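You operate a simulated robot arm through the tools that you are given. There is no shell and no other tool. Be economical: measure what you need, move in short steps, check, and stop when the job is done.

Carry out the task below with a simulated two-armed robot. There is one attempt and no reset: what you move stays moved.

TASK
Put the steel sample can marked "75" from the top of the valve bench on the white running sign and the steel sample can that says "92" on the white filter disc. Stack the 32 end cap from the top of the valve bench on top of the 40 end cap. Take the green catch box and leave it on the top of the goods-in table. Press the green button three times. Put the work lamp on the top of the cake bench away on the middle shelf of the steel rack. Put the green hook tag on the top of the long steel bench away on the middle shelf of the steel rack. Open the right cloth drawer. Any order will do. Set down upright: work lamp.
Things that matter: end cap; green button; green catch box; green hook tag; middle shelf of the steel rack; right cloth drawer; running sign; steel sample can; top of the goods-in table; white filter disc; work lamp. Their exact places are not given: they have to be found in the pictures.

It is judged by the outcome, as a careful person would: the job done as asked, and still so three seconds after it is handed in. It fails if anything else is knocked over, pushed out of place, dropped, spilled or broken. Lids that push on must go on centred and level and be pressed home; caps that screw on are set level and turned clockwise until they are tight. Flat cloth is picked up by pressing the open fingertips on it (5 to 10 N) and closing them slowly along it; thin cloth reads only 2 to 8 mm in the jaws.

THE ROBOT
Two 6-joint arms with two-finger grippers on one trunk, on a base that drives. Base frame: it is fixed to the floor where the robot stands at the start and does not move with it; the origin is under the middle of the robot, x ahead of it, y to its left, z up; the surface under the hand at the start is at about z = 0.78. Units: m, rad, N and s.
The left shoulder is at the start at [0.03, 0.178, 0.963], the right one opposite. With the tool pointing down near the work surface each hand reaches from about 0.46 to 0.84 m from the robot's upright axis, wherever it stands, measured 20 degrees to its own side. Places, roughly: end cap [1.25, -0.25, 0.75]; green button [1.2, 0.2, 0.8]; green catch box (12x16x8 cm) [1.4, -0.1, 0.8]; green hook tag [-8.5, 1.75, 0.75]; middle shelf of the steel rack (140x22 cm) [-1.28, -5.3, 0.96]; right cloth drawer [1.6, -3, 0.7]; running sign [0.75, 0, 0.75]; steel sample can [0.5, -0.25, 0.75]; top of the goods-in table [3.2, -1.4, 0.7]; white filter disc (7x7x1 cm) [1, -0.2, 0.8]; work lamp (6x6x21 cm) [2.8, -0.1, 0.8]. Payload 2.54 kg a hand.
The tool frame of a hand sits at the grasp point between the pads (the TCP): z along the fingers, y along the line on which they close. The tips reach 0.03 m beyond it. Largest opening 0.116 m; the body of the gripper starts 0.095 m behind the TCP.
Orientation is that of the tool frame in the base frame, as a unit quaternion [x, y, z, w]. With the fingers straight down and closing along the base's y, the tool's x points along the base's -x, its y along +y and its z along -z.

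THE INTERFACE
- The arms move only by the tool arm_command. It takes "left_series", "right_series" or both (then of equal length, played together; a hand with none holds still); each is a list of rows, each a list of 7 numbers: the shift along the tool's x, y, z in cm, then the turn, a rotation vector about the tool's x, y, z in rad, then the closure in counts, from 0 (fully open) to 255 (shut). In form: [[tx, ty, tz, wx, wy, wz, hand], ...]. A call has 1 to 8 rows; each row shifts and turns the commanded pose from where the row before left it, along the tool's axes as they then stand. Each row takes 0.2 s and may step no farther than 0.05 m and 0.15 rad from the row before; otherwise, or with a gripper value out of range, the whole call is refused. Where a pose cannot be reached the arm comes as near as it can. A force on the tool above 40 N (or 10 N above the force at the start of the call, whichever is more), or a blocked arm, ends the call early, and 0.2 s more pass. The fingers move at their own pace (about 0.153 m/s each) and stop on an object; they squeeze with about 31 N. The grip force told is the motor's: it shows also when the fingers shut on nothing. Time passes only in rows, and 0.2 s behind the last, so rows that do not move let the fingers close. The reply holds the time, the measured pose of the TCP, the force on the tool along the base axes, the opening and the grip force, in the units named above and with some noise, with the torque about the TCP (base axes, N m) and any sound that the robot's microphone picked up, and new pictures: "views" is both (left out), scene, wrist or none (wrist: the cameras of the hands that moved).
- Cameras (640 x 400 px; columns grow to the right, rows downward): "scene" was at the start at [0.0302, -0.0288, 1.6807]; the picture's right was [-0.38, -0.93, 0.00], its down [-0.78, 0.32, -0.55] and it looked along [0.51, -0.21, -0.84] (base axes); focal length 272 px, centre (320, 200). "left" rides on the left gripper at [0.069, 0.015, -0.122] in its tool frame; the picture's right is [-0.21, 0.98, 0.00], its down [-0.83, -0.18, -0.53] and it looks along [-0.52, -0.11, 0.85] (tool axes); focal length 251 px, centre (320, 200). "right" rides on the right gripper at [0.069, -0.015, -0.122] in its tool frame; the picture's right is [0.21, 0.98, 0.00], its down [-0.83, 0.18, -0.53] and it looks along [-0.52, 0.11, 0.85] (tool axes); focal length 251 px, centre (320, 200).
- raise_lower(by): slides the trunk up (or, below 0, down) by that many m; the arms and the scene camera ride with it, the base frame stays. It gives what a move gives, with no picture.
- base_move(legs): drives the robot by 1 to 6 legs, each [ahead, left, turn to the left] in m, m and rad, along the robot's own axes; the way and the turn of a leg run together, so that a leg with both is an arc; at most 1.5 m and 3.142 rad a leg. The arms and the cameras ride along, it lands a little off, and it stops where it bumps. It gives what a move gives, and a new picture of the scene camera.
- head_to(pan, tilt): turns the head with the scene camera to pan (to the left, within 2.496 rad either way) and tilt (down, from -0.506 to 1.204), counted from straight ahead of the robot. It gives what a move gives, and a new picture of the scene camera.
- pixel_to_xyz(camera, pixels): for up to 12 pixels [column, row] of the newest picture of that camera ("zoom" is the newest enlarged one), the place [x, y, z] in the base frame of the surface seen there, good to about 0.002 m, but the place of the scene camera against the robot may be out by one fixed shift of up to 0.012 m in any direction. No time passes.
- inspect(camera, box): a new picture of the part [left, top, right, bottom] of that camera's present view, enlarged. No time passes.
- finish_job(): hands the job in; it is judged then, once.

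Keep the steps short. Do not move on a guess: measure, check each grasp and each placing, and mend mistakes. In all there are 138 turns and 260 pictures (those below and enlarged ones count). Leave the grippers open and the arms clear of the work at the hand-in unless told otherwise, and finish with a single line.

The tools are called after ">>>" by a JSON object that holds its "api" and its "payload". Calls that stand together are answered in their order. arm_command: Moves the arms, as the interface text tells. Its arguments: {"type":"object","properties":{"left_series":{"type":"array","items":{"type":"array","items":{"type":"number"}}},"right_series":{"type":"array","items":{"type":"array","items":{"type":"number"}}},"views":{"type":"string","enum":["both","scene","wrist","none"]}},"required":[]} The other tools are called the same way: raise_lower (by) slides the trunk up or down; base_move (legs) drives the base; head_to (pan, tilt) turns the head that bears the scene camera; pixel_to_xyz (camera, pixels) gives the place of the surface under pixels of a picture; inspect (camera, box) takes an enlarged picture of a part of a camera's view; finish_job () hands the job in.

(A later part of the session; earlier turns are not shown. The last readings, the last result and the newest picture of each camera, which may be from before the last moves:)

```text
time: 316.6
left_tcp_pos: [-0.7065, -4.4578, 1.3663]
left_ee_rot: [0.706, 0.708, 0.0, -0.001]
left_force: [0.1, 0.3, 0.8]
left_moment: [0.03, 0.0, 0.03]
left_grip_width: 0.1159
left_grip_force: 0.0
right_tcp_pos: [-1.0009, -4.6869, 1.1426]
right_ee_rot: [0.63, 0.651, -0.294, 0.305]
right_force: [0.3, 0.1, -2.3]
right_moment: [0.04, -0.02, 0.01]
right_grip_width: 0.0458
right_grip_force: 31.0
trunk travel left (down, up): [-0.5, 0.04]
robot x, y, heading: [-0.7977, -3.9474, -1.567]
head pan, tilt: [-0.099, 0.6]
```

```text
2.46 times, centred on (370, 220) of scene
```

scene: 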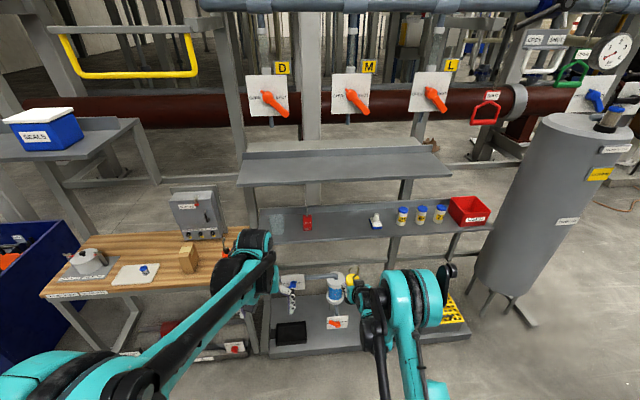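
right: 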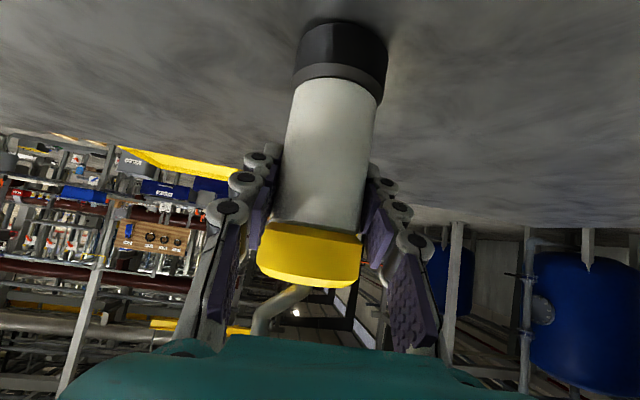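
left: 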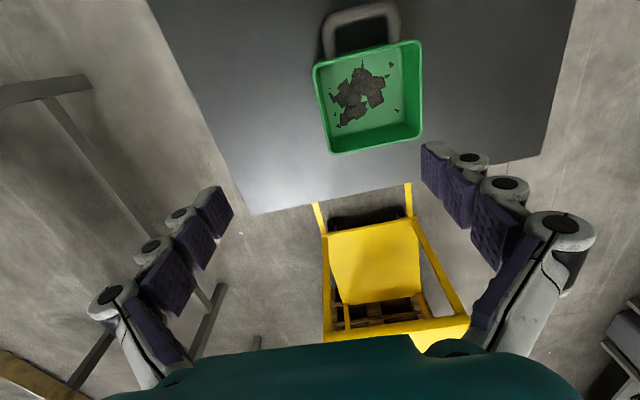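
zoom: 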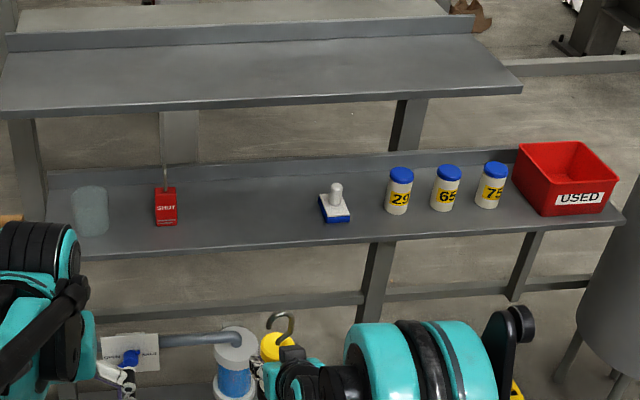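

Target spot: lamp at (-1.03,-5.28), shelf z≈0.952. The left hand would come near the upper shelf, so first I shift it 22 cm outward.

>>> {"api": "arm_command", "payload": {"left_series": [[0.5, 4.4, 0, 0, 0, 0, 0], [0.5, 4.4, 0, 0, 0, 0, 0], [0.5, 4.4, 0, 0, 0, 0, 0], [0.5, 4.4, 0, 0, 0, 0, 0], [0.5, 4.4, 0, 0, 0, 0, 0]], "views": "none"}}

>>> {"api": "base_move", "payload": {"legs": [[0.4, -0.03, 0]]}}

```text
time: 317.9
left_tcp_pos: [-0.4843, -4.4354, 1.3672]
left_ee_rot: [0.707, 0.707, 0.0, 0.0]
left_force: [0.6, 0.5, -0.3]
left_moment: [-0.03, 0.03, 0.04]
left_grip_width: 0.1158
left_grip_force: 0.1
right_tcp_pos: [-1.0012, -4.6876, 1.1433]
right_ee_rot: [0.63, 0.651, -0.293, 0.305]
right_force: [0.3, -1.5, -2.4]
right_moment: [0.01, 0.02, -0.03]
right_grip_width: 0.0461
right_grip_force: 31.2
trunk travel left (down, up): [-0.5, 0.04]
robot x, y, heading: [-0.799, -3.95, -1.575]
head pan, tilt: [-0.099, 0.6]
```

```text
time: 320.4
left_tcp_pos: [-0.5181, -4.8359, 1.3677]
left_ee_rot: [0.708, 0.706, 0.001, 0.0]
left_force: [-0.7, 0.3, 0.0]
left_moment: [-0.04, -0.02, -0.02]
left_grip_width: 0.1158
left_grip_force: 0.1
right_tcp_pos: [-1.034, -5.087, 1.1432]
right_ee_rot: [0.632, 0.649, -0.294, 0.304]
right_force: [0.0, -0.3, -2.3]
right_moment: [0.02, -0.01, -0.02]
right_grip_width: 0.0457
right_grip_force: 30.8
trunk travel left (down, up): [-0.5, 0.04]
robot x, y, heading: [-0.8295, -4.3487, -1.573]
head pan, tilt: [-0.099, 0.6]
```

scene: 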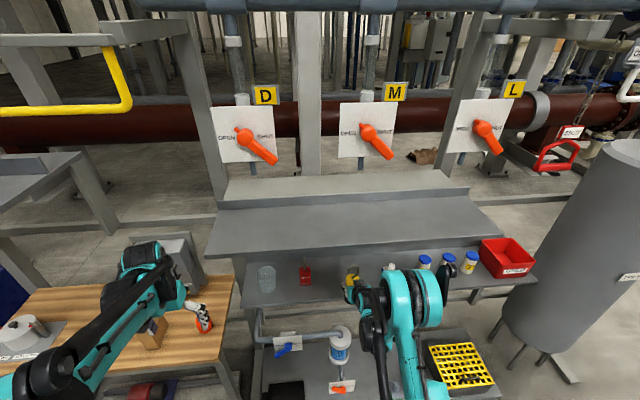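

I advance the base 12 cm more and check the wrist view.

>>> {"api": "base_move", "payload": {"legs": [[0.12, 0, 0]]}}

>>> {"api": "inspect", "payload": {"camera": "right", "box": [0, 0, 640, 400]}}

>>> {"api": "inspect", "payload": {"camera": "left", "box": [0, 0, 640, 400]}}

```text
time: 321.6
left_tcp_pos: [-0.5196, -4.9531, 1.3687]
left_ee_rot: [0.708, 0.706, 0.0, 0.0]
left_force: [-0.3, -0.6, 0.6]
left_moment: [-0.01, -0.02, 0.01]
left_grip_width: 0.1163
left_grip_force: 0.0
right_tcp_pos: [-1.0357, -5.2055, 1.1431]
right_ee_rot: [0.632, 0.649, -0.294, 0.304]
right_force: [-0.2, -0.7, -3.2]
right_moment: [0.0, 0.0, -0.03]
right_grip_width: 0.0456
right_grip_force: 30.8
trunk travel left (down, up): [-0.5, 0.04]
robot x, y, heading: [-0.831, -4.4679, -1.576]
head pan, tilt: [-0.099, 0.6]
```

scene: 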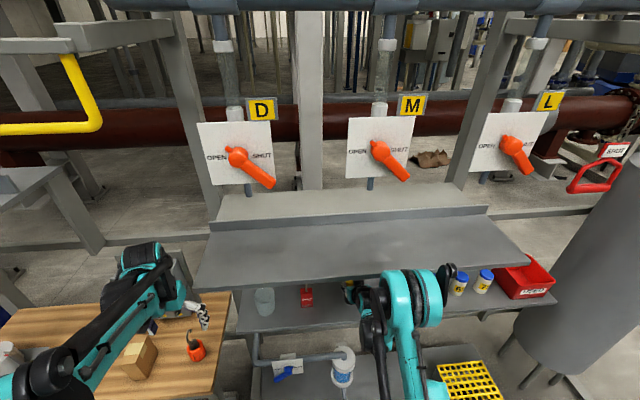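

```text
1.00 times, centred on (320, 200) of right (not enlarged: the box is as wide or as high as the picture)
```

zoom: 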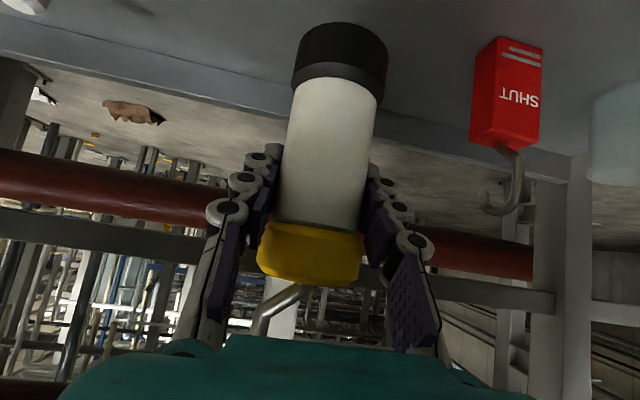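

```text
1.00 times, centred on (320, 200) of left (not enlarged: the box is as wide or as high as the picture)
```

zoom: 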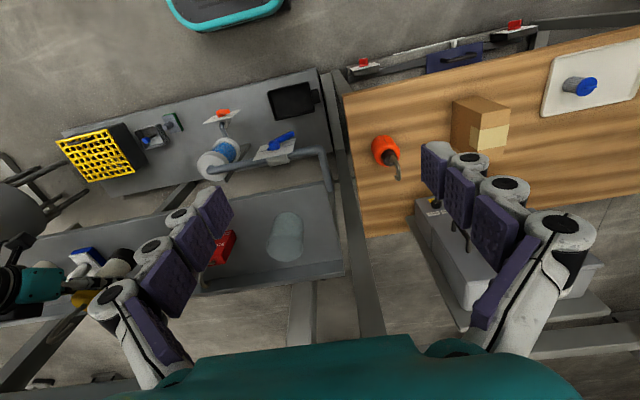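

The lamp is over the front of the free spot. I extend the hand 6.5 cm ahead.

>>> {"api": "arm_command", "payload": {"right_series": [[-1.4, 0, 1.67, 0, 0, 0, 255], [-1.4, 0, 1.67, 0, 0, 0, 255], [-1.4, 0, 1.67, 0, 0, 0, 255], [0, 0, 0, 0, 0, 0, 255]], "views": "wrist"}}

```text
time: 322.6
left_tcp_pos: [-0.518, -4.9535, 1.3668]
left_ee_rot: [0.708, 0.706, -0.001, 0.0]
left_force: [0.8, -0.1, 0.4]
left_moment: [-0.01, 0.0, 0.02]
left_grip_width: 0.1158
left_grip_force: 0.0
right_tcp_pos: [-1.0335, -5.2706, 1.1433]
right_ee_rot: [0.631, 0.649, -0.295, 0.305]
right_force: [-0.3, -0.2, -1.9]
right_moment: [-0.02, 0.03, 0.01]
right_grip_width: 0.0457
right_grip_force: 31.0
trunk travel left (down, up): [-0.5, 0.04]
robot x, y, heading: [-0.8306, -4.4638, -1.579]
head pan, tilt: [-0.099, 0.6]
```

right: 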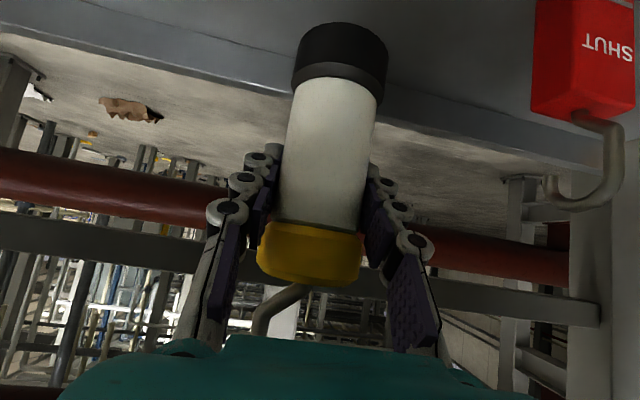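

I measure the shelf surface and back lip, then lower by trunk.

>>> {"api": "pixel_to_xyz", "payload": {"camera": "right", "pixels": [[450, 60], [250, 30], [450, 110], [230, 80], [545, 110], [200, 20], [585, 80]]}}

>>> {"api": "raise_lower", "payload": {"by": -0.1}}

```text
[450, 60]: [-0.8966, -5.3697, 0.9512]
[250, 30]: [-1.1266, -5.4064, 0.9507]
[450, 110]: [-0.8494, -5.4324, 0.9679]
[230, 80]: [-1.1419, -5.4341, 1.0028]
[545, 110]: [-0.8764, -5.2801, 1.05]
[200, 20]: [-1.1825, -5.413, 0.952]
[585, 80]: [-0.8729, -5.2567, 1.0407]
```

```text
time: 323.9
left_tcp_pos: [-0.5184, -4.9549, 1.2678]
left_ee_rot: [0.708, 0.706, 0.001, 0.001]
left_force: [1.1, -0.6, -0.3]
left_moment: [0.0, 0.0, -0.02]
left_grip_width: 0.1158
left_grip_force: 0.1
right_tcp_pos: [-1.0335, -5.2713, 1.0429]
right_ee_rot: [0.632, 0.649, -0.295, 0.305]
right_force: [-0.4, 0.5, -2.8]
right_moment: [-0.01, -0.01, -0.02]
right_grip_width: 0.0458
right_grip_force: 30.7
trunk travel left (down, up): [-0.4, 0.14]
robot x, y, heading: [-0.8253, -4.466, -1.574]
head pan, tilt: [-0.099, 0.6]
```

Shelf z 0.951, so contact is due at TCP z≈1.033. I lower 9 mm more.

>>> {"api": "raise_lower", "payload": {"by": -0.009}}

>>> {"api": "raise_lower", "payload": {"by": -0.002}}

```text
time: 324.5
left_tcp_pos: [-0.5185, -4.9539, 1.2587]
left_ee_rot: [0.708, 0.706, 0.0, 0.0]
left_force: [-0.2, 0.1, 0.2]
left_moment: [0.02, 0.0, 0.01]
left_grip_width: 0.1158
left_grip_force: 0.1
right_tcp_pos: [-1.0328, -5.2714, 1.0333]
right_ee_rot: [0.631, 0.65, -0.294, 0.304]
right_force: [-0.2, 0.6, -2.3]
right_moment: [0.01, 0.03, 0.0]
right_grip_width: 0.0458
right_grip_force: 30.5
trunk travel left (down, up): [-0.391, 0.149]
robot x, y, heading: [-0.8283, -4.4697, -1.572]
head pan, tilt: [-0.099, 0.6]
```

```text
time: 325.0
left_tcp_pos: [-0.5183, -4.9533, 1.2573]
left_ee_rot: [0.708, 0.707, -0.001, 0.001]
left_force: [-0.6, -0.3, 0.1]
left_moment: [0.0, 0.0, -0.04]
left_grip_width: 0.1159
left_grip_force: 0.0
right_tcp_pos: [-1.0339, -5.271, 1.0332]
right_ee_rot: [0.632, 0.648, -0.297, 0.305]
right_force: [-1.5, -5.0, 12.9]
right_moment: [-0.48, 0.22, 0.02]
right_grip_width: 0.0457
right_grip_force: 31.2
trunk travel left (down, up): [-0.389, 0.151]
robot x, y, heading: [-0.8295, -4.4682, -1.573]
head pan, tilt: [-0.099, 0.6]
```

Contact. I ease 1 mm, open, and withdraw back along the tool.

>>> {"api": "raise_lower", "payload": {"by": 0.001}}

>>> {"api": "arm_command", "payload": {"right_series": [[0, 0, 0, 0, 0, 0, 200], [0, 0, 0, 0, 0, 0, 120], [0, 0, 0, 0, 0, 0, 0], [0, 0, 0, 0, 0, 0, 0], [2.0, 0, -2.4, 0, 0, 0, 0], [2.0, 0, -2.4, 0, 0, 0, 0], [0, 0, 0, 0, 0, 0, 0]], "views": "wrist"}}

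```text
time: 325.5
left_tcp_pos: [-0.5183, -4.9533, 1.2567]
left_ee_rot: [0.708, 0.706, 0.0, 0.0]
left_force: [-0.3, -0.6, 0.0]
left_moment: [0.0, 0.02, 0.02]
left_grip_width: 0.116
left_grip_force: 0.1
right_tcp_pos: [-1.0329, -5.2704, 1.0324]
right_ee_rot: [0.632, 0.649, -0.295, 0.305]
right_force: [-1.4, -5.3, 10.6]
right_moment: [-0.63, 0.14, 0.0]
right_grip_width: 0.0457
right_grip_force: 31.2
trunk travel left (down, up): [-0.39, 0.15]
robot x, y, heading: [-0.8292, -4.4656, -1.576]
head pan, tilt: [-0.099, 0.6]
```

```text
time: 327.1
left_tcp_pos: [-0.5184, -4.9532, 1.257]
left_ee_rot: [0.708, 0.706, 0.001, 0.0]
left_force: [-0.1, -0.4, -0.1]
left_moment: [0.01, -0.02, -0.05]
left_grip_width: 0.1157
left_grip_force: 0.1
right_tcp_pos: [-1.0372, -5.2105, 1.0328]
right_ee_rot: [0.632, 0.649, -0.295, 0.304]
right_force: [0.2, 0.3, -0.1]
right_moment: [0.0, 0.02, 0.0]
right_grip_width: 0.1159
right_grip_force: 0.1
trunk travel left (down, up): [-0.39, 0.15]
robot x, y, heading: [-0.8309, -4.4668, -1.574]
head pan, tilt: [-0.099, 0.6]
```

right: 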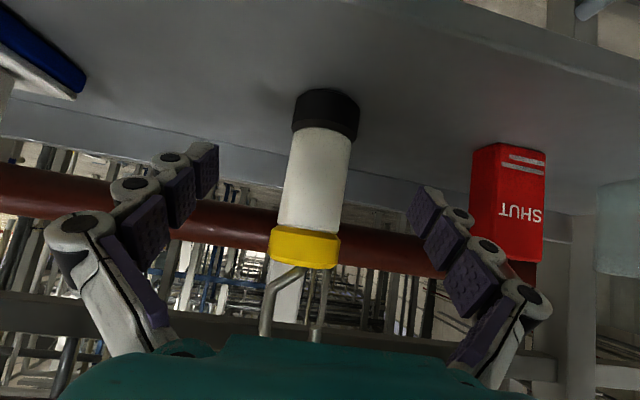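

The lamp stands upright on the shelf. I back out and return west, then survey the way to the hook tag.

>>> {"api": "base_move", "payload": {"legs": [[-0.5, 0, 0], [0, -1.1, 0], [0, -1.09, 0]]}}

>>> {"api": "head_to", "payload": {"pan": -1.3, "tilt": 0.4}}

>>> {"api": "head_to", "payload": {"pan": -2.2, "tilt": 0.35}}

```text
time: 340.5
left_tcp_pos: [-2.7099, -4.426, 1.2574]
left_ee_rot: [0.713, 0.701, 0.001, 0.001]
left_force: [-0.5, -0.9, 0.1]
left_moment: [0.0, -0.01, 0.0]
left_grip_width: 0.1159
left_grip_force: 0.0
right_tcp_pos: [-3.2318, -4.6744, 1.0333]
right_ee_rot: [0.636, 0.645, -0.296, 0.302]
right_force: [0.7, 0.6, -0.2]
right_moment: [-0.03, 0.01, -0.01]
right_grip_width: 0.1159
right_grip_force: 0.0
trunk travel left (down, up): [-0.39, 0.15]
robot x, y, heading: [-3.0158, -3.9328, -1.59]
head pan, tilt: [-0.099, 0.6]
```

scene: 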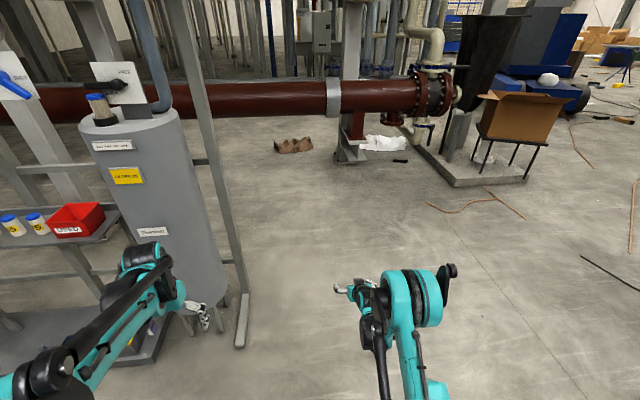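

```text
time: 341.9
left_tcp_pos: [-2.7102, -4.4249, 1.2592]
left_ee_rot: [0.713, 0.701, 0.0, 0.0]
left_force: [0.0, -0.3, -0.4]
left_moment: [-0.02, 0.02, 0.03]
left_grip_width: 0.1159
left_grip_force: 0.0
right_tcp_pos: [-3.2309, -4.6751, 1.0349]
right_ee_rot: [0.637, 0.645, -0.296, 0.302]
right_force: [-0.7, -1.2, -0.1]
right_moment: [0.01, 0.01, 0.0]
right_grip_width: 0.116
right_grip_force: 0.1
trunk travel left (down, up): [-0.39, 0.15]
robot x, y, heading: [-3.0149, -3.9359, -1.587]
head pan, tilt: [-1.3, 0.4]
```

scene: 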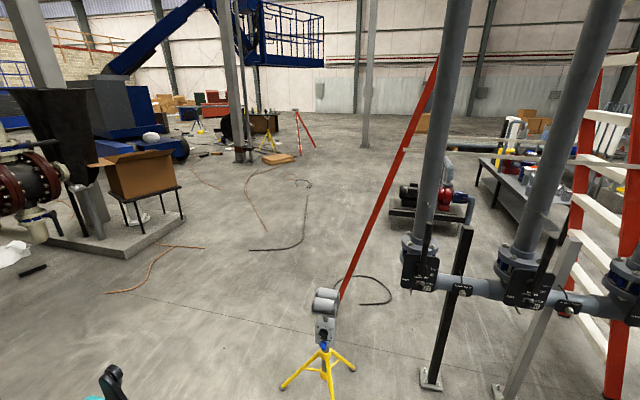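

```text
time: 343.1
left_tcp_pos: [-2.709, -4.4262, 1.2584]
left_ee_rot: [0.712, 0.702, 0.001, 0.001]
left_force: [0.4, -0.2, 0.3]
left_moment: [0.0, -0.02, 0.05]
left_grip_width: 0.1158
left_grip_force: 0.1
right_tcp_pos: [-3.2302, -4.6751, 1.0334]
right_ee_rot: [0.636, 0.645, -0.297, 0.303]
right_force: [-0.4, 0.5, -0.4]
right_moment: [0.04, 0.02, -0.03]
right_grip_width: 0.1161
right_grip_force: 0.0
trunk travel left (down, up): [-0.39, 0.15]
robot x, y, heading: [-3.0118, -3.9373, -1.588]
head pan, tilt: [-2.201, 0.351]
```

scene: 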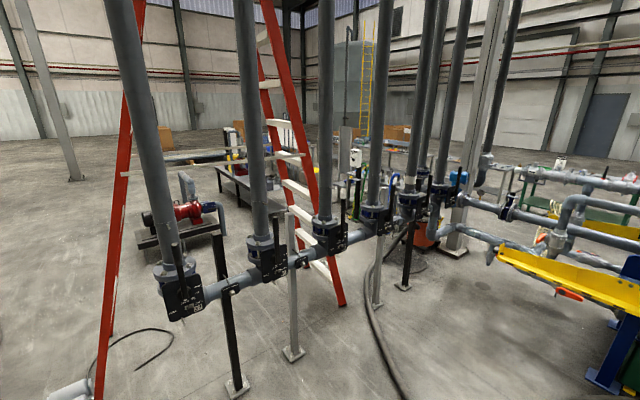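

I view the west again and measure the tripod, header legs and ladder.

>>> {"api": "head_to", "payload": {"pan": -1.4, "tilt": 0.4}}

>>> {"api": "pixel_to_xyz", "payload": {"camera": "scene", "pixels": [[255, 388], [325, 365], [295, 365], [405, 380], [385, 215], [340, 230], [300, 300], [240, 250], [480, 215], [120, 240], [450, 175], [570, 390]]}}

```text
time: 344.2
left_tcp_pos: [-2.7096, -4.4257, 1.2579]
left_ee_rot: [0.713, 0.701, 0.0, 0.0]
left_force: [-0.1, 0.8, -0.6]
left_moment: [0.01, 0.01, 0.0]
left_grip_width: 0.116
left_grip_force: 0.1
right_tcp_pos: [-3.231, -4.6743, 1.0331]
right_ee_rot: [0.636, 0.645, -0.296, 0.303]
right_force: [-1.0, 0.7, -0.4]
right_moment: [0.0, 0.02, -0.03]
right_grip_width: 0.1161
right_grip_force: 0.0
trunk travel left (down, up): [-0.39, 0.15]
robot x, y, heading: [-3.0137, -3.9375, -1.589]
head pan, tilt: [-1.4, 0.4]
```

scene: 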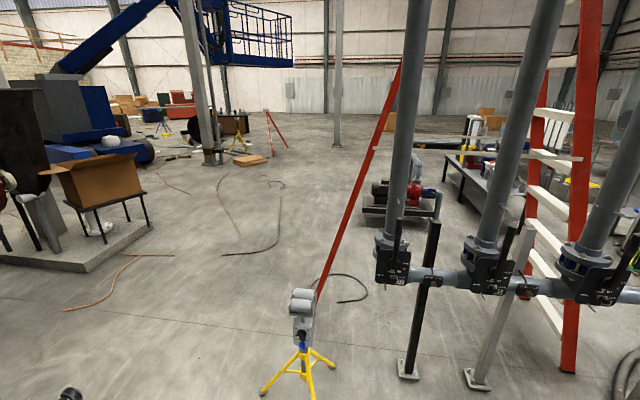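

```text
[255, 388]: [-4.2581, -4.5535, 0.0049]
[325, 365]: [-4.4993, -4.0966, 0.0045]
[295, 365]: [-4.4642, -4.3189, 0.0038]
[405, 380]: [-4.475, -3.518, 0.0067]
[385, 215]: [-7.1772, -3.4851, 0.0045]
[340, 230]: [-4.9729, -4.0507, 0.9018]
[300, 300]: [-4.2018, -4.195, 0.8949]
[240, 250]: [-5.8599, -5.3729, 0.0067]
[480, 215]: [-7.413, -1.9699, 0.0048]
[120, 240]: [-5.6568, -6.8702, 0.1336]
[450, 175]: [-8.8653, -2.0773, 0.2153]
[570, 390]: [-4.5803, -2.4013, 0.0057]
```

I take the south-west way: turn to face west, slip past the tripod's south side, and go on to x≈-6.2.

>>> {"api": "base_move", "payload": {"legs": [[0, 0, -1.553], [0.3, 1.25, 0], [1.45, 0, 0], [1.45, 0, 0]]}}

>>> {"api": "head_to", "payload": {"pan": -1.2, "tilt": 0.35}}

```text
time: 368.2
left_tcp_pos: [-6.73, -5.464, 1.2588]
left_ee_rot: [1.0, -0.012, 0.0, 0.001]
left_force: [0.7, -0.1, -0.1]
left_moment: [0.0, 0.01, 0.0]
left_grip_width: 0.1162
left_grip_force: 0.1
right_tcp_pos: [-6.9764, -4.9407, 1.0333]
right_ee_rot: [0.906, 0.003, -0.423, 0.002]
right_force: [-0.2, -0.8, 0.4]
right_moment: [0.0, 0.0, 0.01]
right_grip_width: 0.116
right_grip_force: 0.0
trunk travel left (down, up): [-0.39, 0.15]
robot x, y, heading: [-6.2412, -5.1616, 3.12]
head pan, tilt: [-1.4, 0.4]
```

scene: 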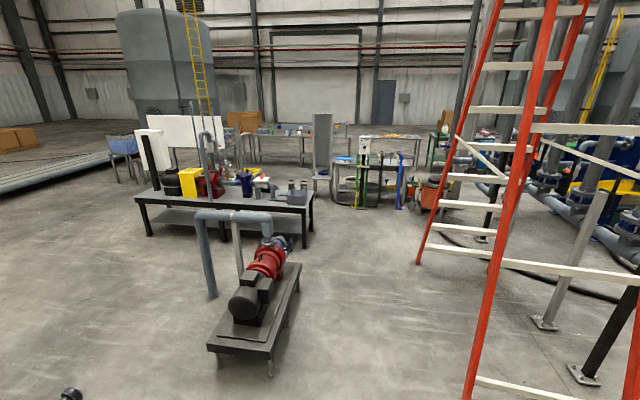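

```text
time: 368.9
left_tcp_pos: [-6.7283, -5.4626, 1.258]
left_ee_rot: [1.0, -0.011, -0.001, 0.001]
left_force: [0.5, 0.6, -0.1]
left_moment: [-0.02, 0.0, 0.0]
left_grip_width: 0.1161
left_grip_force: 0.1
right_tcp_pos: [-6.9756, -4.9406, 1.0333]
right_ee_rot: [0.906, 0.003, -0.423, 0.002]
right_force: [0.0, 0.1, -0.6]
right_moment: [0.0, -0.01, 0.01]
right_grip_width: 0.1161
right_grip_force: 0.1
trunk travel left (down, up): [-0.39, 0.15]
robot x, y, heading: [-6.2384, -5.1652, 3.122]
head pan, tilt: [-1.201, 0.351]
```

scene: 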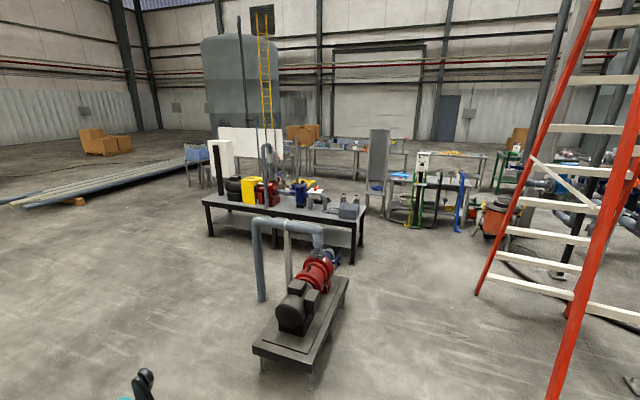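

I measure the benches ahead to identify the one near (-8.5,1.75).

>>> {"api": "pixel_to_xyz", "payload": {"camera": "scene", "pixels": [[312, 147], [400, 152], [355, 148], [205, 203], [362, 207], [255, 350], [345, 285], [390, 215], [455, 225], [475, 160], [465, 295], [360, 175]]}}

>>> {"api": "inspect", "payload": {"camera": "scene", "box": [270, 110, 520, 260]}}

```text
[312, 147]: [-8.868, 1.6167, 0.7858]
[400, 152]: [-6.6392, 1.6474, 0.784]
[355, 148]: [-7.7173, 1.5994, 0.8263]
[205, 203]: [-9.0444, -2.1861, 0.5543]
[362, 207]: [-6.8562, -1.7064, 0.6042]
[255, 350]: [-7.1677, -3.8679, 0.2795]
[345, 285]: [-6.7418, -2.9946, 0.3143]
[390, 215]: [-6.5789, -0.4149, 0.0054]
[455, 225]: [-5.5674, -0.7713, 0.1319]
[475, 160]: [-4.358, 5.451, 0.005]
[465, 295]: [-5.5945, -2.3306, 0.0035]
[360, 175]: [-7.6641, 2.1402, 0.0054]
```

```text
2.56 times, centred on (395, 185) of scene
```

zoom: 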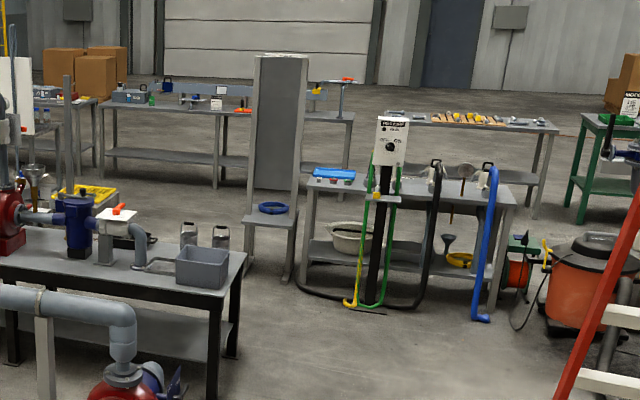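

The long steel bench spans x -8.9…-6.6 at y≥1.6; a green item stands near its left end. I measure the passage between pump bench and hose stand.

>>> {"api": "pixel_to_xyz", "payload": {"camera": "zoom", "pixels": [[235, 355], [248, 270], [288, 280], [345, 305], [480, 318], [300, 290], [152, 98], [215, 185], [105, 175], [50, 165], [135, 300], [550, 215]]}}

>>> {"api": "inspect", "payload": {"camera": "scene", "box": [300, 130, 370, 170]}}

```text
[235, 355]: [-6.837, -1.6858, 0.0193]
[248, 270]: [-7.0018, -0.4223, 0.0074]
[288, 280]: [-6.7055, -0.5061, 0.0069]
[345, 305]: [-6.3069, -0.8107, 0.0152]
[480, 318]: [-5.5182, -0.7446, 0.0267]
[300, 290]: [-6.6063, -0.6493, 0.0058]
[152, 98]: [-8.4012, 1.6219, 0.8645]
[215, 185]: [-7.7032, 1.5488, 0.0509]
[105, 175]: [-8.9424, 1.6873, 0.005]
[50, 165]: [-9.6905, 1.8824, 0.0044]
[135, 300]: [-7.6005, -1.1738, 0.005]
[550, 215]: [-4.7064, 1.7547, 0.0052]
```

```text
9.14 times, centred on (335, 150) of scene
```

zoom: 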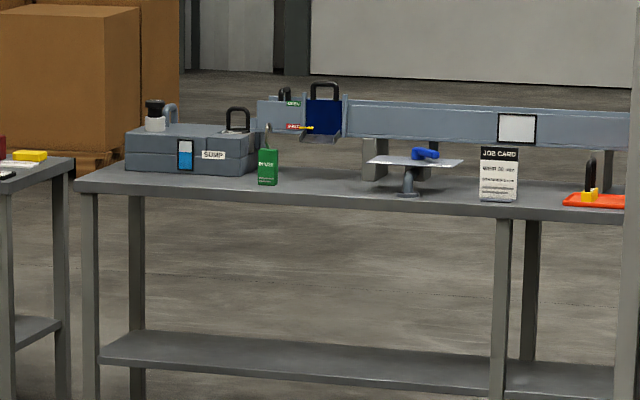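

The green tag stands upright at (-8.40,1.62). I back a little, sidestep north past the pump bench to y≈-1.25, then go west through the gap.

>>> {"api": "base_move", "payload": {"legs": [[-0.12, 0, 0.02], [0, -1.4, 0], [0, -1.4, 0], [0, -1.1, 0]]}}

>>> {"api": "head_to", "payload": {"pan": -0.4, "tilt": 0.5}}

```text
time: 388.7
left_tcp_pos: [-6.6171, -1.5529, 1.2576]
left_ee_rot: [1.0, 0.01, -0.001, 0.001]
left_force: [-0.2, 0.4, 0.5]
left_moment: [0.0, 0.01, 0.02]
left_grip_width: 0.116
left_grip_force: 0.0
right_tcp_pos: [-6.8853, -1.0405, 1.033]
right_ee_rot: [0.906, 0.021, -0.423, 0.011]
right_force: [0.8, 0.4, -0.2]
right_moment: [-0.02, -0.01, -0.02]
right_grip_width: 0.1161
right_grip_force: 0.0
trunk travel left (down, up): [-0.39, 0.15]
robot x, y, heading: [-6.1376, -1.2316, -3.123]
head pan, tilt: [-1.201, 0.351]
```

scene: 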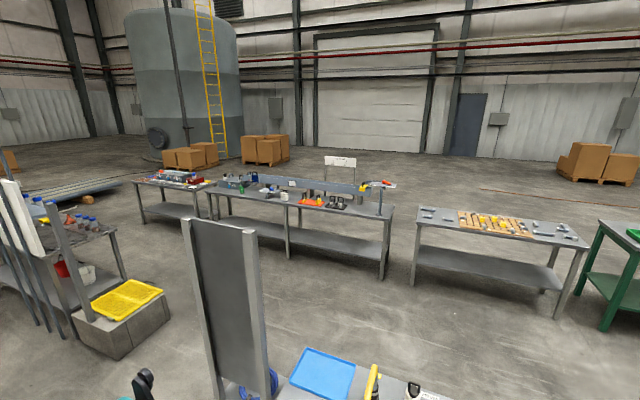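

```text
time: 389.8
left_tcp_pos: [-6.6168, -1.5528, 1.2579]
left_ee_rot: [1.0, 0.009, 0.0, 0.001]
left_force: [-1.3, -0.5, -0.4]
left_moment: [-0.03, 0.0, 0.0]
left_grip_width: 0.1159
left_grip_force: 0.1
right_tcp_pos: [-6.8854, -1.0418, 1.0337]
right_ee_rot: [0.906, 0.022, -0.423, 0.012]
right_force: [-0.4, 0.3, -0.7]
right_moment: [-0.01, 0.01, 0.01]
right_grip_width: 0.1158
right_grip_force: 0.1
trunk travel left (down, up): [-0.39, 0.15]
robot x, y, heading: [-6.1392, -1.2309, -3.118]
head pan, tilt: [-0.4, 0.499]
```

scene: 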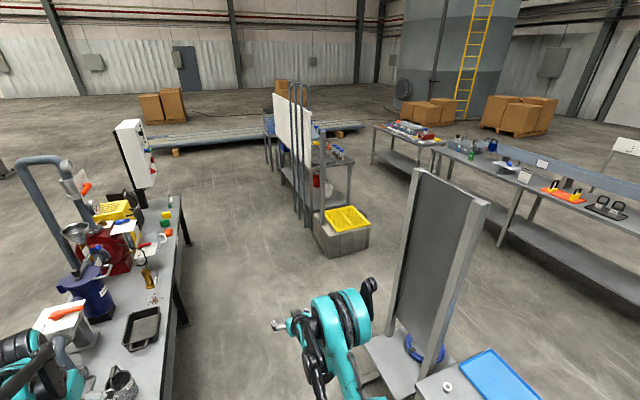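

I measure the block with the yellow grate and the whiteboard bench.

>>> {"api": "pixel_to_xyz", "payload": {"camera": "scene", "pixels": [[335, 258], [370, 245], [315, 240], [305, 225], [348, 205], [400, 395], [370, 350], [178, 325], [185, 245], [440, 180], [498, 245], [373, 165]]}}

```text
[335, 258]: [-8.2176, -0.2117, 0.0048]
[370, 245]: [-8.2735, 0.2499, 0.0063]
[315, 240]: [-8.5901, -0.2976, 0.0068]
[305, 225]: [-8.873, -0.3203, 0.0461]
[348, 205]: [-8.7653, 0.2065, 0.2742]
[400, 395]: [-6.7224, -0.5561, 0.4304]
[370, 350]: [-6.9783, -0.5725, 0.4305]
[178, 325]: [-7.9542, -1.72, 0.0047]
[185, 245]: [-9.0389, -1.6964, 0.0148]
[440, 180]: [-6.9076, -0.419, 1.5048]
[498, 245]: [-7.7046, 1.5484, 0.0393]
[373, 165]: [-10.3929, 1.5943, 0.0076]
```

The passage north between panel (x -7.0) and block (x -8.2) is clear. I drive: west to x≈-7.6, turn to face north, and go up to y≈0.8.

>>> {"api": "base_move", "payload": {"legs": [[0, -0.1, -0.02], [1.48, 0, 0], [0, 0, -1.571], [0.95, 0, 0], [0.95, 0, 0]]}}

>>> {"api": "head_to", "payload": {"pan": 0.4, "tilt": 0.6}}

```text
time: 410.9
left_tcp_pos: [-7.9019, 1.2493, 1.2578]
left_ee_rot: [-0.701, 0.713, 0.0, 0.0]
left_force: [-0.2, 0.1, -0.1]
left_moment: [-0.01, -0.04, -0.01]
left_grip_width: 0.1158
left_grip_force: 0.0
right_tcp_pos: [-7.3811, 1.5001, 1.0328]
right_ee_rot: [0.645, -0.636, -0.302, -0.297]
right_force: [-0.1, -0.1, -0.6]
right_moment: [0.02, 0.0, 0.03]
right_grip_width: 0.1161
right_grip_force: 0.2
trunk travel left (down, up): [-0.39, 0.15]
robot x, y, heading: [-7.6025, 0.7611, 1.553]
head pan, tilt: [-0.4, 0.499]
```

scene: 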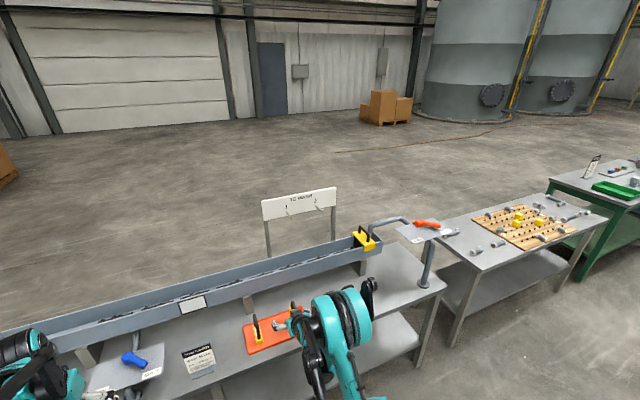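

```text
time: 412.0
left_tcp_pos: [-7.9025, 1.2487, 1.2567]
left_ee_rot: [-0.701, 0.713, 0.001, -0.001]
left_force: [0.6, 0.8, -0.1]
left_moment: [0.0, -0.04, -0.02]
left_grip_width: 0.1159
left_grip_force: 0.0
right_tcp_pos: [-7.3807, 1.4999, 1.0323]
right_ee_rot: [0.645, -0.636, -0.302, -0.296]
right_force: [0.0, -0.8, -0.2]
right_moment: [0.0, 0.02, 0.0]
right_grip_width: 0.1157
right_grip_force: 0.0
trunk travel left (down, up): [-0.39, 0.15]
robot x, y, heading: [-7.5971, 0.7592, 1.557]
head pan, tilt: [0.4, 0.6]
```

scene: 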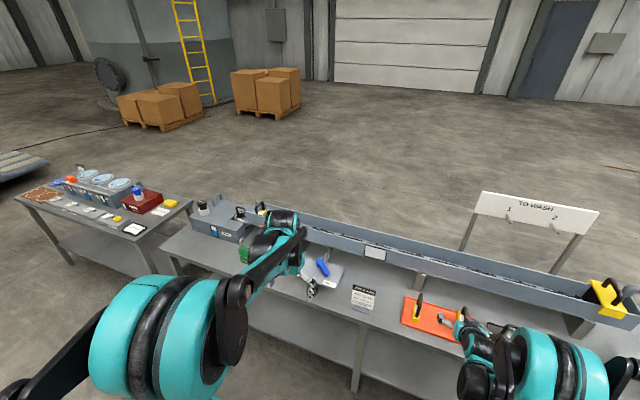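

The green tag is at (245,255). I raise the trunk 10 cm and sidestep left 0.85 m.

>>> {"api": "raise_lower", "payload": {"by": 0.1}}

>>> {"api": "base_move", "payload": {"legs": [[0, 0.85, 0.015]]}}

>>> {"api": "head_to", "payload": {"pan": 0.0, "tilt": 0.8}}

```text
time: 413.3
left_tcp_pos: [-7.9033, 1.2507, 1.356]
left_ee_rot: [-0.702, 0.713, 0.001, 0.0]
left_force: [0.0, 0.2, -0.2]
left_moment: [-0.01, 0.0, -0.02]
left_grip_width: 0.1157
left_grip_force: 0.0
right_tcp_pos: [-7.3812, 1.4987, 1.1328]
right_ee_rot: [0.645, -0.636, -0.303, -0.297]
right_force: [-0.1, 0.1, 0.0]
right_moment: [0.01, 0.01, 0.01]
right_grip_width: 0.1161
right_grip_force: 0.0
trunk travel left (down, up): [-0.49, 0.05]
robot x, y, heading: [-7.5993, 0.7586, 1.557]
head pan, tilt: [0.4, 0.6]
```

```text
time: 417.8
left_tcp_pos: [-8.7554, 1.2543, 1.357]
left_ee_rot: [-0.707, 0.708, 0.0, 0.0]
left_force: [0.0, -0.3, -0.2]
left_moment: [-0.04, -0.01, -0.02]
left_grip_width: 0.1157
left_grip_force: 0.1
right_tcp_pos: [-8.2377, 1.51, 1.134]
right_ee_rot: [0.65, -0.632, -0.305, -0.294]
right_force: [0.2, -0.6, -0.5]
right_moment: [-0.04, 0.0, 0.02]
right_grip_width: 0.116
right_grip_force: 0.1
trunk travel left (down, up): [-0.49, 0.05]
robot x, y, heading: [-8.4452, 0.7683, 1.569]
head pan, tilt: [0.4, 0.6]
```

scene: 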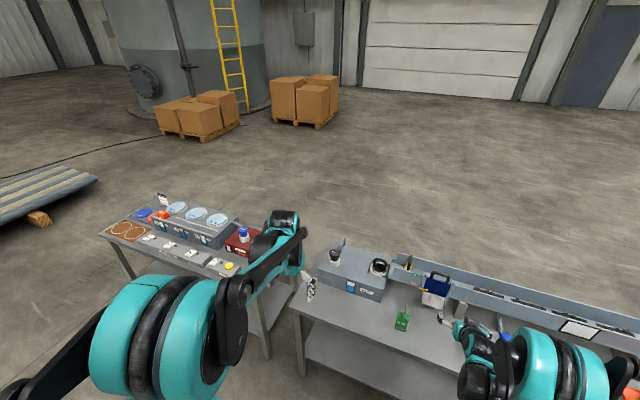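

```text
time: 418.7
left_tcp_pos: [-8.7553, 1.2537, 1.3576]
left_ee_rot: [-0.706, 0.708, 0.0, -0.001]
left_force: [-0.4, 0.2, 0.1]
left_moment: [-0.03, 0.01, 0.01]
left_grip_width: 0.1159
left_grip_force: 0.0
right_tcp_pos: [-8.2387, 1.5094, 1.1337]
right_ee_rot: [0.649, -0.632, -0.305, -0.294]
right_force: [-0.5, 0.3, 0.4]
right_moment: [0.01, 0.02, 0.0]
right_grip_width: 0.1161
right_grip_force: 0.1
trunk travel left (down, up): [-0.49, 0.05]
robot x, y, heading: [-8.4408, 0.7667, 1.571]
head pan, tilt: [0.0, 0.799]
```

scene: 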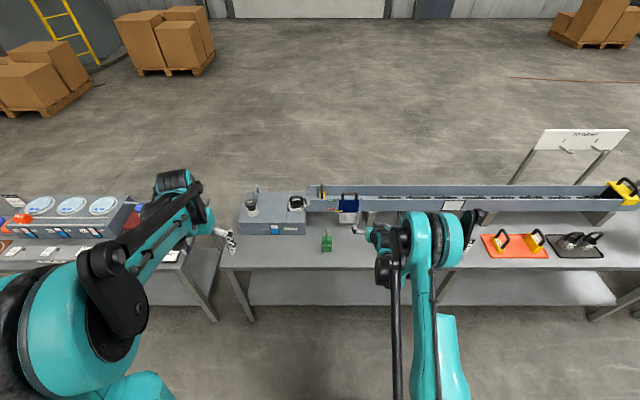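

I enlarge the tag and measure it.

>>> {"api": "inspect", "payload": {"camera": "scene", "box": [280, 190, 380, 270]}}

>>> {"api": "pixel_to_xyz", "payload": {"camera": "zoom", "pixels": [[325, 245], [325, 275], [300, 275], [350, 275], [325, 310], [325, 225], [320, 195], [330, 320], [440, 180]]}}

```text
5.00 times, centred on (330, 230) of scene
```

zoom: 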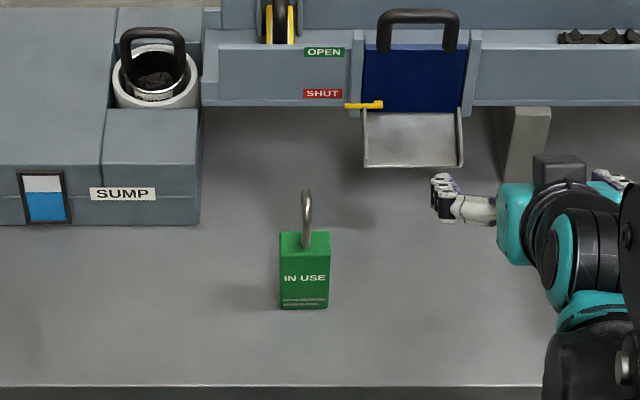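

```text
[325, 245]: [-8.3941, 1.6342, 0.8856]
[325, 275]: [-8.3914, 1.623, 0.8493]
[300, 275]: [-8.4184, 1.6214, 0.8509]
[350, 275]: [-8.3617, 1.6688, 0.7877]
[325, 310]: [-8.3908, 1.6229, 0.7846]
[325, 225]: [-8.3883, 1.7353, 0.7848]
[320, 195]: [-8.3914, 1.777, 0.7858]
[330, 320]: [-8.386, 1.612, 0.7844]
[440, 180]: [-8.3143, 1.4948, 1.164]
```

Tag body: x -8.44…-8.39, front y≈1.633, z 0.784–0.88. I move 10 cm ahead and shift the hand 17.5 cm left.

>>> {"api": "base_move", "payload": {"legs": [[0.1, 0, 0]]}}

>>> {"api": "arm_command", "payload": {"right_series": [[0.9, 4.35, -1.05, 0, 0, 0, 0], [0.9, 4.35, -1.05, 0, 0, 0, 0], [0.9, 4.35, -1.05, 0, 0, 0, 0], [0.9, 4.35, -1.05, 0, 0, 0, 0], [0, 0, 0, 0, 0, 0, 0]], "views": "none"}}

>>> {"api": "raise_lower", "payload": {"by": -0.2}}

>>> {"api": "inspect", "payload": {"camera": "right", "box": [0, 0, 640, 400]}}

```text
time: 419.8
left_tcp_pos: [-8.7567, 1.3532, 1.3574]
left_ee_rot: [-0.706, 0.708, 0.001, -0.001]
left_force: [-0.1, 0.0, 0.4]
left_moment: [-0.02, -0.01, 0.0]
left_grip_width: 0.1159
left_grip_force: 0.0
right_tcp_pos: [-8.2367, 1.6087, 1.1336]
right_ee_rot: [0.649, -0.632, -0.304, -0.295]
right_force: [-0.4, 0.4, -1.4]
right_moment: [0.0, 0.0, 0.01]
right_grip_width: 0.116
right_grip_force: 0.0
trunk travel left (down, up): [-0.49, 0.05]
robot x, y, heading: [-8.4459, 0.8664, 1.565]
head pan, tilt: [0.0, 0.799]
```

scene: 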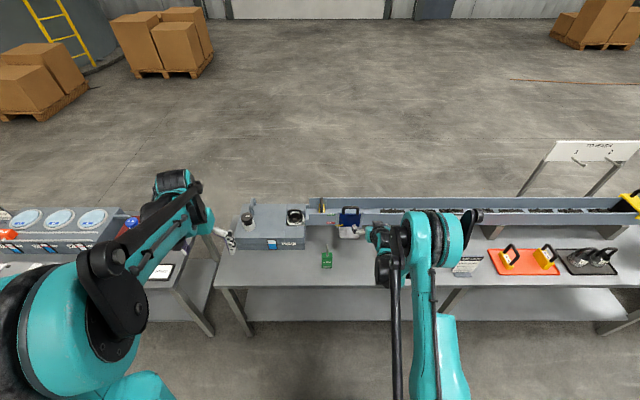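

```text
time: 421.0
left_tcp_pos: [-8.7545, 1.3529, 1.3573]
left_ee_rot: [-0.706, 0.709, 0.0, 0.0]
left_force: [0.2, 0.4, 0.1]
left_moment: [-0.02, 0.01, 0.01]
left_grip_width: 0.1162
left_grip_force: 0.0
right_tcp_pos: [-8.4103, 1.5511, 1.134]
right_ee_rot: [0.649, -0.632, -0.304, -0.294]
right_force: [0.5, 0.5, 0.5]
right_moment: [0.0, 0.01, 0.04]
right_grip_width: 0.1156
right_grip_force: 0.0
trunk travel left (down, up): [-0.49, 0.05]
robot x, y, heading: [-8.4441, 0.8645, 1.573]
head pan, tilt: [0.0, 0.799]
```

```text
time: 423.2
left_tcp_pos: [-8.7568, 1.3514, 1.1591]
left_ee_rot: [-0.706, 0.708, 0.001, 0.0]
left_force: [-1.0, -0.3, 0.2]
left_moment: [0.0, 0.0, -0.02]
left_grip_width: 0.116
left_grip_force: 0.1
right_tcp_pos: [-8.4117, 1.5496, 0.9334]
right_ee_rot: [0.649, -0.632, -0.304, -0.294]
right_force: [0.1, -0.4, 0.2]
right_moment: [-0.01, -0.04, -0.01]
right_grip_width: 0.1161
right_grip_force: 0.1
trunk travel left (down, up): [-0.29, 0.25]
robot x, y, heading: [-8.4442, 0.866, 1.57]
head pan, tilt: [0.0, 0.799]
```

```text
1.00 times, centred on (320, 200) of right (not enlarged: the box is as wide or as high as the picture)
```

zoom: 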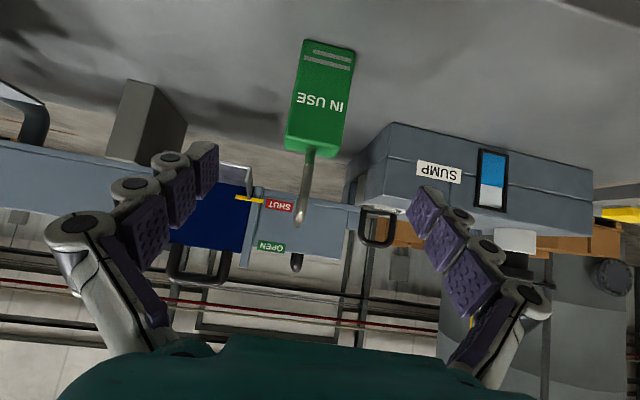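

>>> {"api": "pixel_to_xyz", "payload": {"camera": "zoom", "pixels": [[323, 100], [303, 100], [345, 100], [330, 48], [315, 145], [306, 165], [300, 215], [322, 160]]}}

```text
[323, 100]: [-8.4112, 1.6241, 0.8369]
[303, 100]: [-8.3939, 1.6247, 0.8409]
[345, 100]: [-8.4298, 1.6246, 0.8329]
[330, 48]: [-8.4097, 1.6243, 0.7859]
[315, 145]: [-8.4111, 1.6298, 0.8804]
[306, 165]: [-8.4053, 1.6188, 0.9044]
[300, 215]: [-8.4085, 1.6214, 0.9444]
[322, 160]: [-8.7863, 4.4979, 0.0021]
```

Tag: front y 1.6245, centre x -8.411. I lower/advance, checking 4 cm short.

>>> {"api": "arm_command", "payload": {"right_series": [[2.0, 0, 0, 0, 0, 0, 0], [0, 0, 4, 0, 0, 0, 0], [0, 0, 4, 0, 0, 0, 0], [0, 0, 2.5, 0, 0, 0, 60], [0, 0, 2.5, 0, 0, 0, 60], [0, 0, 0, 0, 0, 0, 60]], "views": "wrist"}}

```text
time: 424.6
left_tcp_pos: [-8.7559, 1.3517, 1.1574]
left_ee_rot: [-0.706, 0.708, 0.0, 0.0]
left_force: [-0.4, 0.9, 0.2]
left_moment: [0.07, 0.0, 0.03]
left_grip_width: 0.116
left_grip_force: 0.1
right_tcp_pos: [-8.4167, 1.6501, 0.8423]
right_ee_rot: [0.649, -0.632, -0.304, -0.295]
right_force: [-0.2, 0.6, 0.1]
right_moment: [-0.02, -0.02, -0.02]
right_grip_width: 0.0886
right_grip_force: 0.0
right hand out of reach, approached as far as the arm can: row 1
trunk travel left (down, up): [-0.29, 0.25]
robot x, y, heading: [-8.4433, 0.8662, 1.566]
head pan, tilt: [0.0, 0.799]
```

right: 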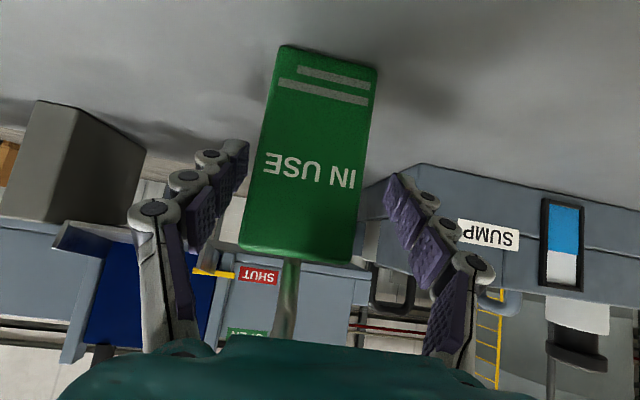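

The tag is between the pads. I close.

>>> {"api": "arm_command", "payload": {"right_series": [[0, 0.4, 0, 0, 0, 0, 100], [0, 0, 0, 0, 0, 0, 160], [0, 0, 0, 0, 0, 0, 255], [0, 0, 0, 0, 0, 0, 255]], "views": "wrist"}}

>>> {"api": "raise_lower", "payload": {"by": 0.22}}

>>> {"api": "base_move", "payload": {"legs": [[-0.12, 0, 0]]}}

>>> {"api": "inspect", "payload": {"camera": "right", "box": [0, 0, 640, 400]}}

```text
time: 425.6
left_tcp_pos: [-8.7554, 1.3515, 1.1572]
left_ee_rot: [-0.706, 0.708, 0.0, -0.001]
left_force: [-0.3, 0.6, -0.1]
left_moment: [-0.03, 0.0, 0.01]
left_grip_width: 0.1161
left_grip_force: 0.1
right_tcp_pos: [-8.4215, 1.6494, 0.8439]
right_ee_rot: [0.649, -0.633, -0.304, -0.294]
right_force: [-0.3, 0.5, 0.9]
right_moment: [-0.03, 0.07, 0.02]
right_grip_width: 0.0501
right_grip_force: 31.5
trunk travel left (down, up): [-0.29, 0.25]
robot x, y, heading: [-8.4449, 0.8656, 1.567]
head pan, tilt: [0.0, 0.799]
```

right: 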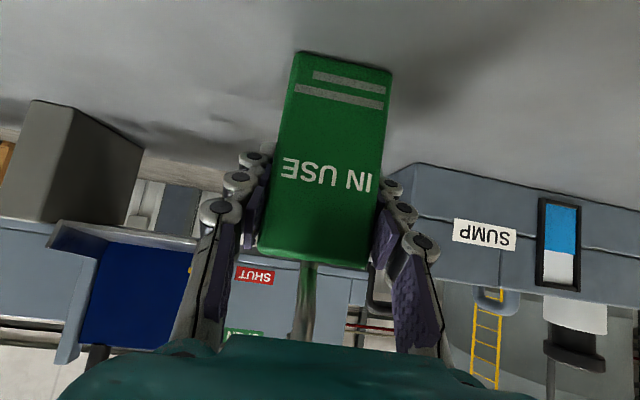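

```text
time: 427.9
left_tcp_pos: [-8.7557, 1.3522, 1.3776]
left_ee_rot: [-0.707, 0.708, 0.001, 0.0]
left_force: [0.0, 0.3, -0.1]
left_moment: [-0.01, 0.04, 0.02]
left_grip_width: 0.116
left_grip_force: 0.0
right_tcp_pos: [-8.4209, 1.6512, 1.0618]
right_ee_rot: [0.65, -0.632, -0.303, -0.294]
right_force: [-0.4, 0.4, -0.7]
right_moment: [0.0, 0.01, 0.0]
right_grip_width: 0.0501
right_grip_force: 30.8
trunk travel left (down, up): [-0.51, 0.03]
robot x, y, heading: [-8.4439, 0.8663, 1.565]
head pan, tilt: [0.0, 0.799]
```

```text
time: 429.2
left_tcp_pos: [-8.7558, 1.2346, 1.3774]
left_ee_rot: [-0.707, 0.708, 0.001, -0.001]
left_force: [0.3, -0.4, 0.3]
left_moment: [0.0, 0.01, 0.02]
left_grip_width: 0.1161
left_grip_force: 0.0
right_tcp_pos: [-8.4221, 1.533, 1.0617]
right_ee_rot: [0.65, -0.632, -0.304, -0.293]
right_force: [-0.2, -0.1, -0.1]
right_moment: [-0.03, 0.03, -0.02]
right_grip_width: 0.0503
right_grip_force: 31.1
trunk travel left (down, up): [-0.51, 0.03]
robot x, y, heading: [-8.4449, 0.751, 1.568]
head pan, tilt: [0.0, 0.799]
```

scene: 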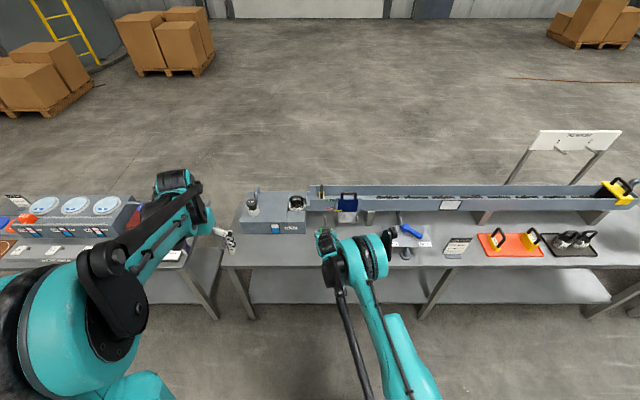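

```text
1.00 times, centred on (320, 200) of right (not enlarged: the box is as wide or as high as the picture)
```

zoom: 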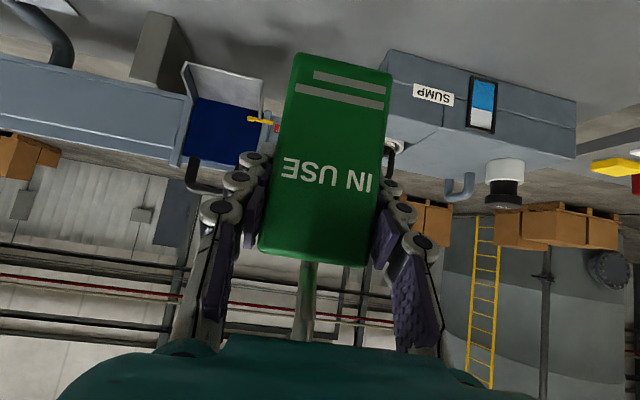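

Tag held. I retrace my path: right 0.85, back 1.9, turn to face west, back 1.45.

>>> {"api": "base_move", "payload": {"legs": [[0, -0.85, 0], [-0.95, 0, 0], [-0.95, 0, 0], [0, 0, 1.574], [-1.48, 0, 0]]}}

```text
time: 453.5
left_tcp_pos: [-6.6597, -1.4731, 1.3775]
left_ee_rot: [1.0, -0.015, -0.001, 0.001]
left_force: [-0.1, -0.6, 0.1]
left_moment: [-0.03, 0.03, 0.0]
left_grip_width: 0.116
left_grip_force: 0.1
right_tcp_pos: [-6.9485, -1.1316, 1.0626]
right_ee_rot: [0.906, 0.0, -0.423, 0.001]
right_force: [-0.4, -0.5, -0.3]
right_moment: [-0.02, 0.01, 0.01]
right_grip_width: 0.0502
right_grip_force: 31.0
trunk travel left (down, up): [-0.51, 0.03]
robot x, y, heading: [-6.1656, -1.1716, 3.112]
head pan, tilt: [0.0, 0.799]
```

scene: 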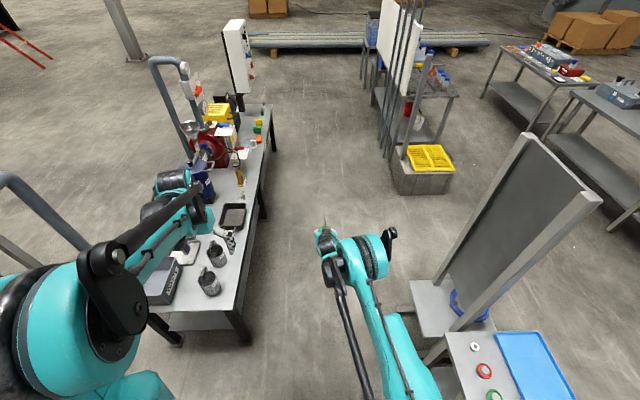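

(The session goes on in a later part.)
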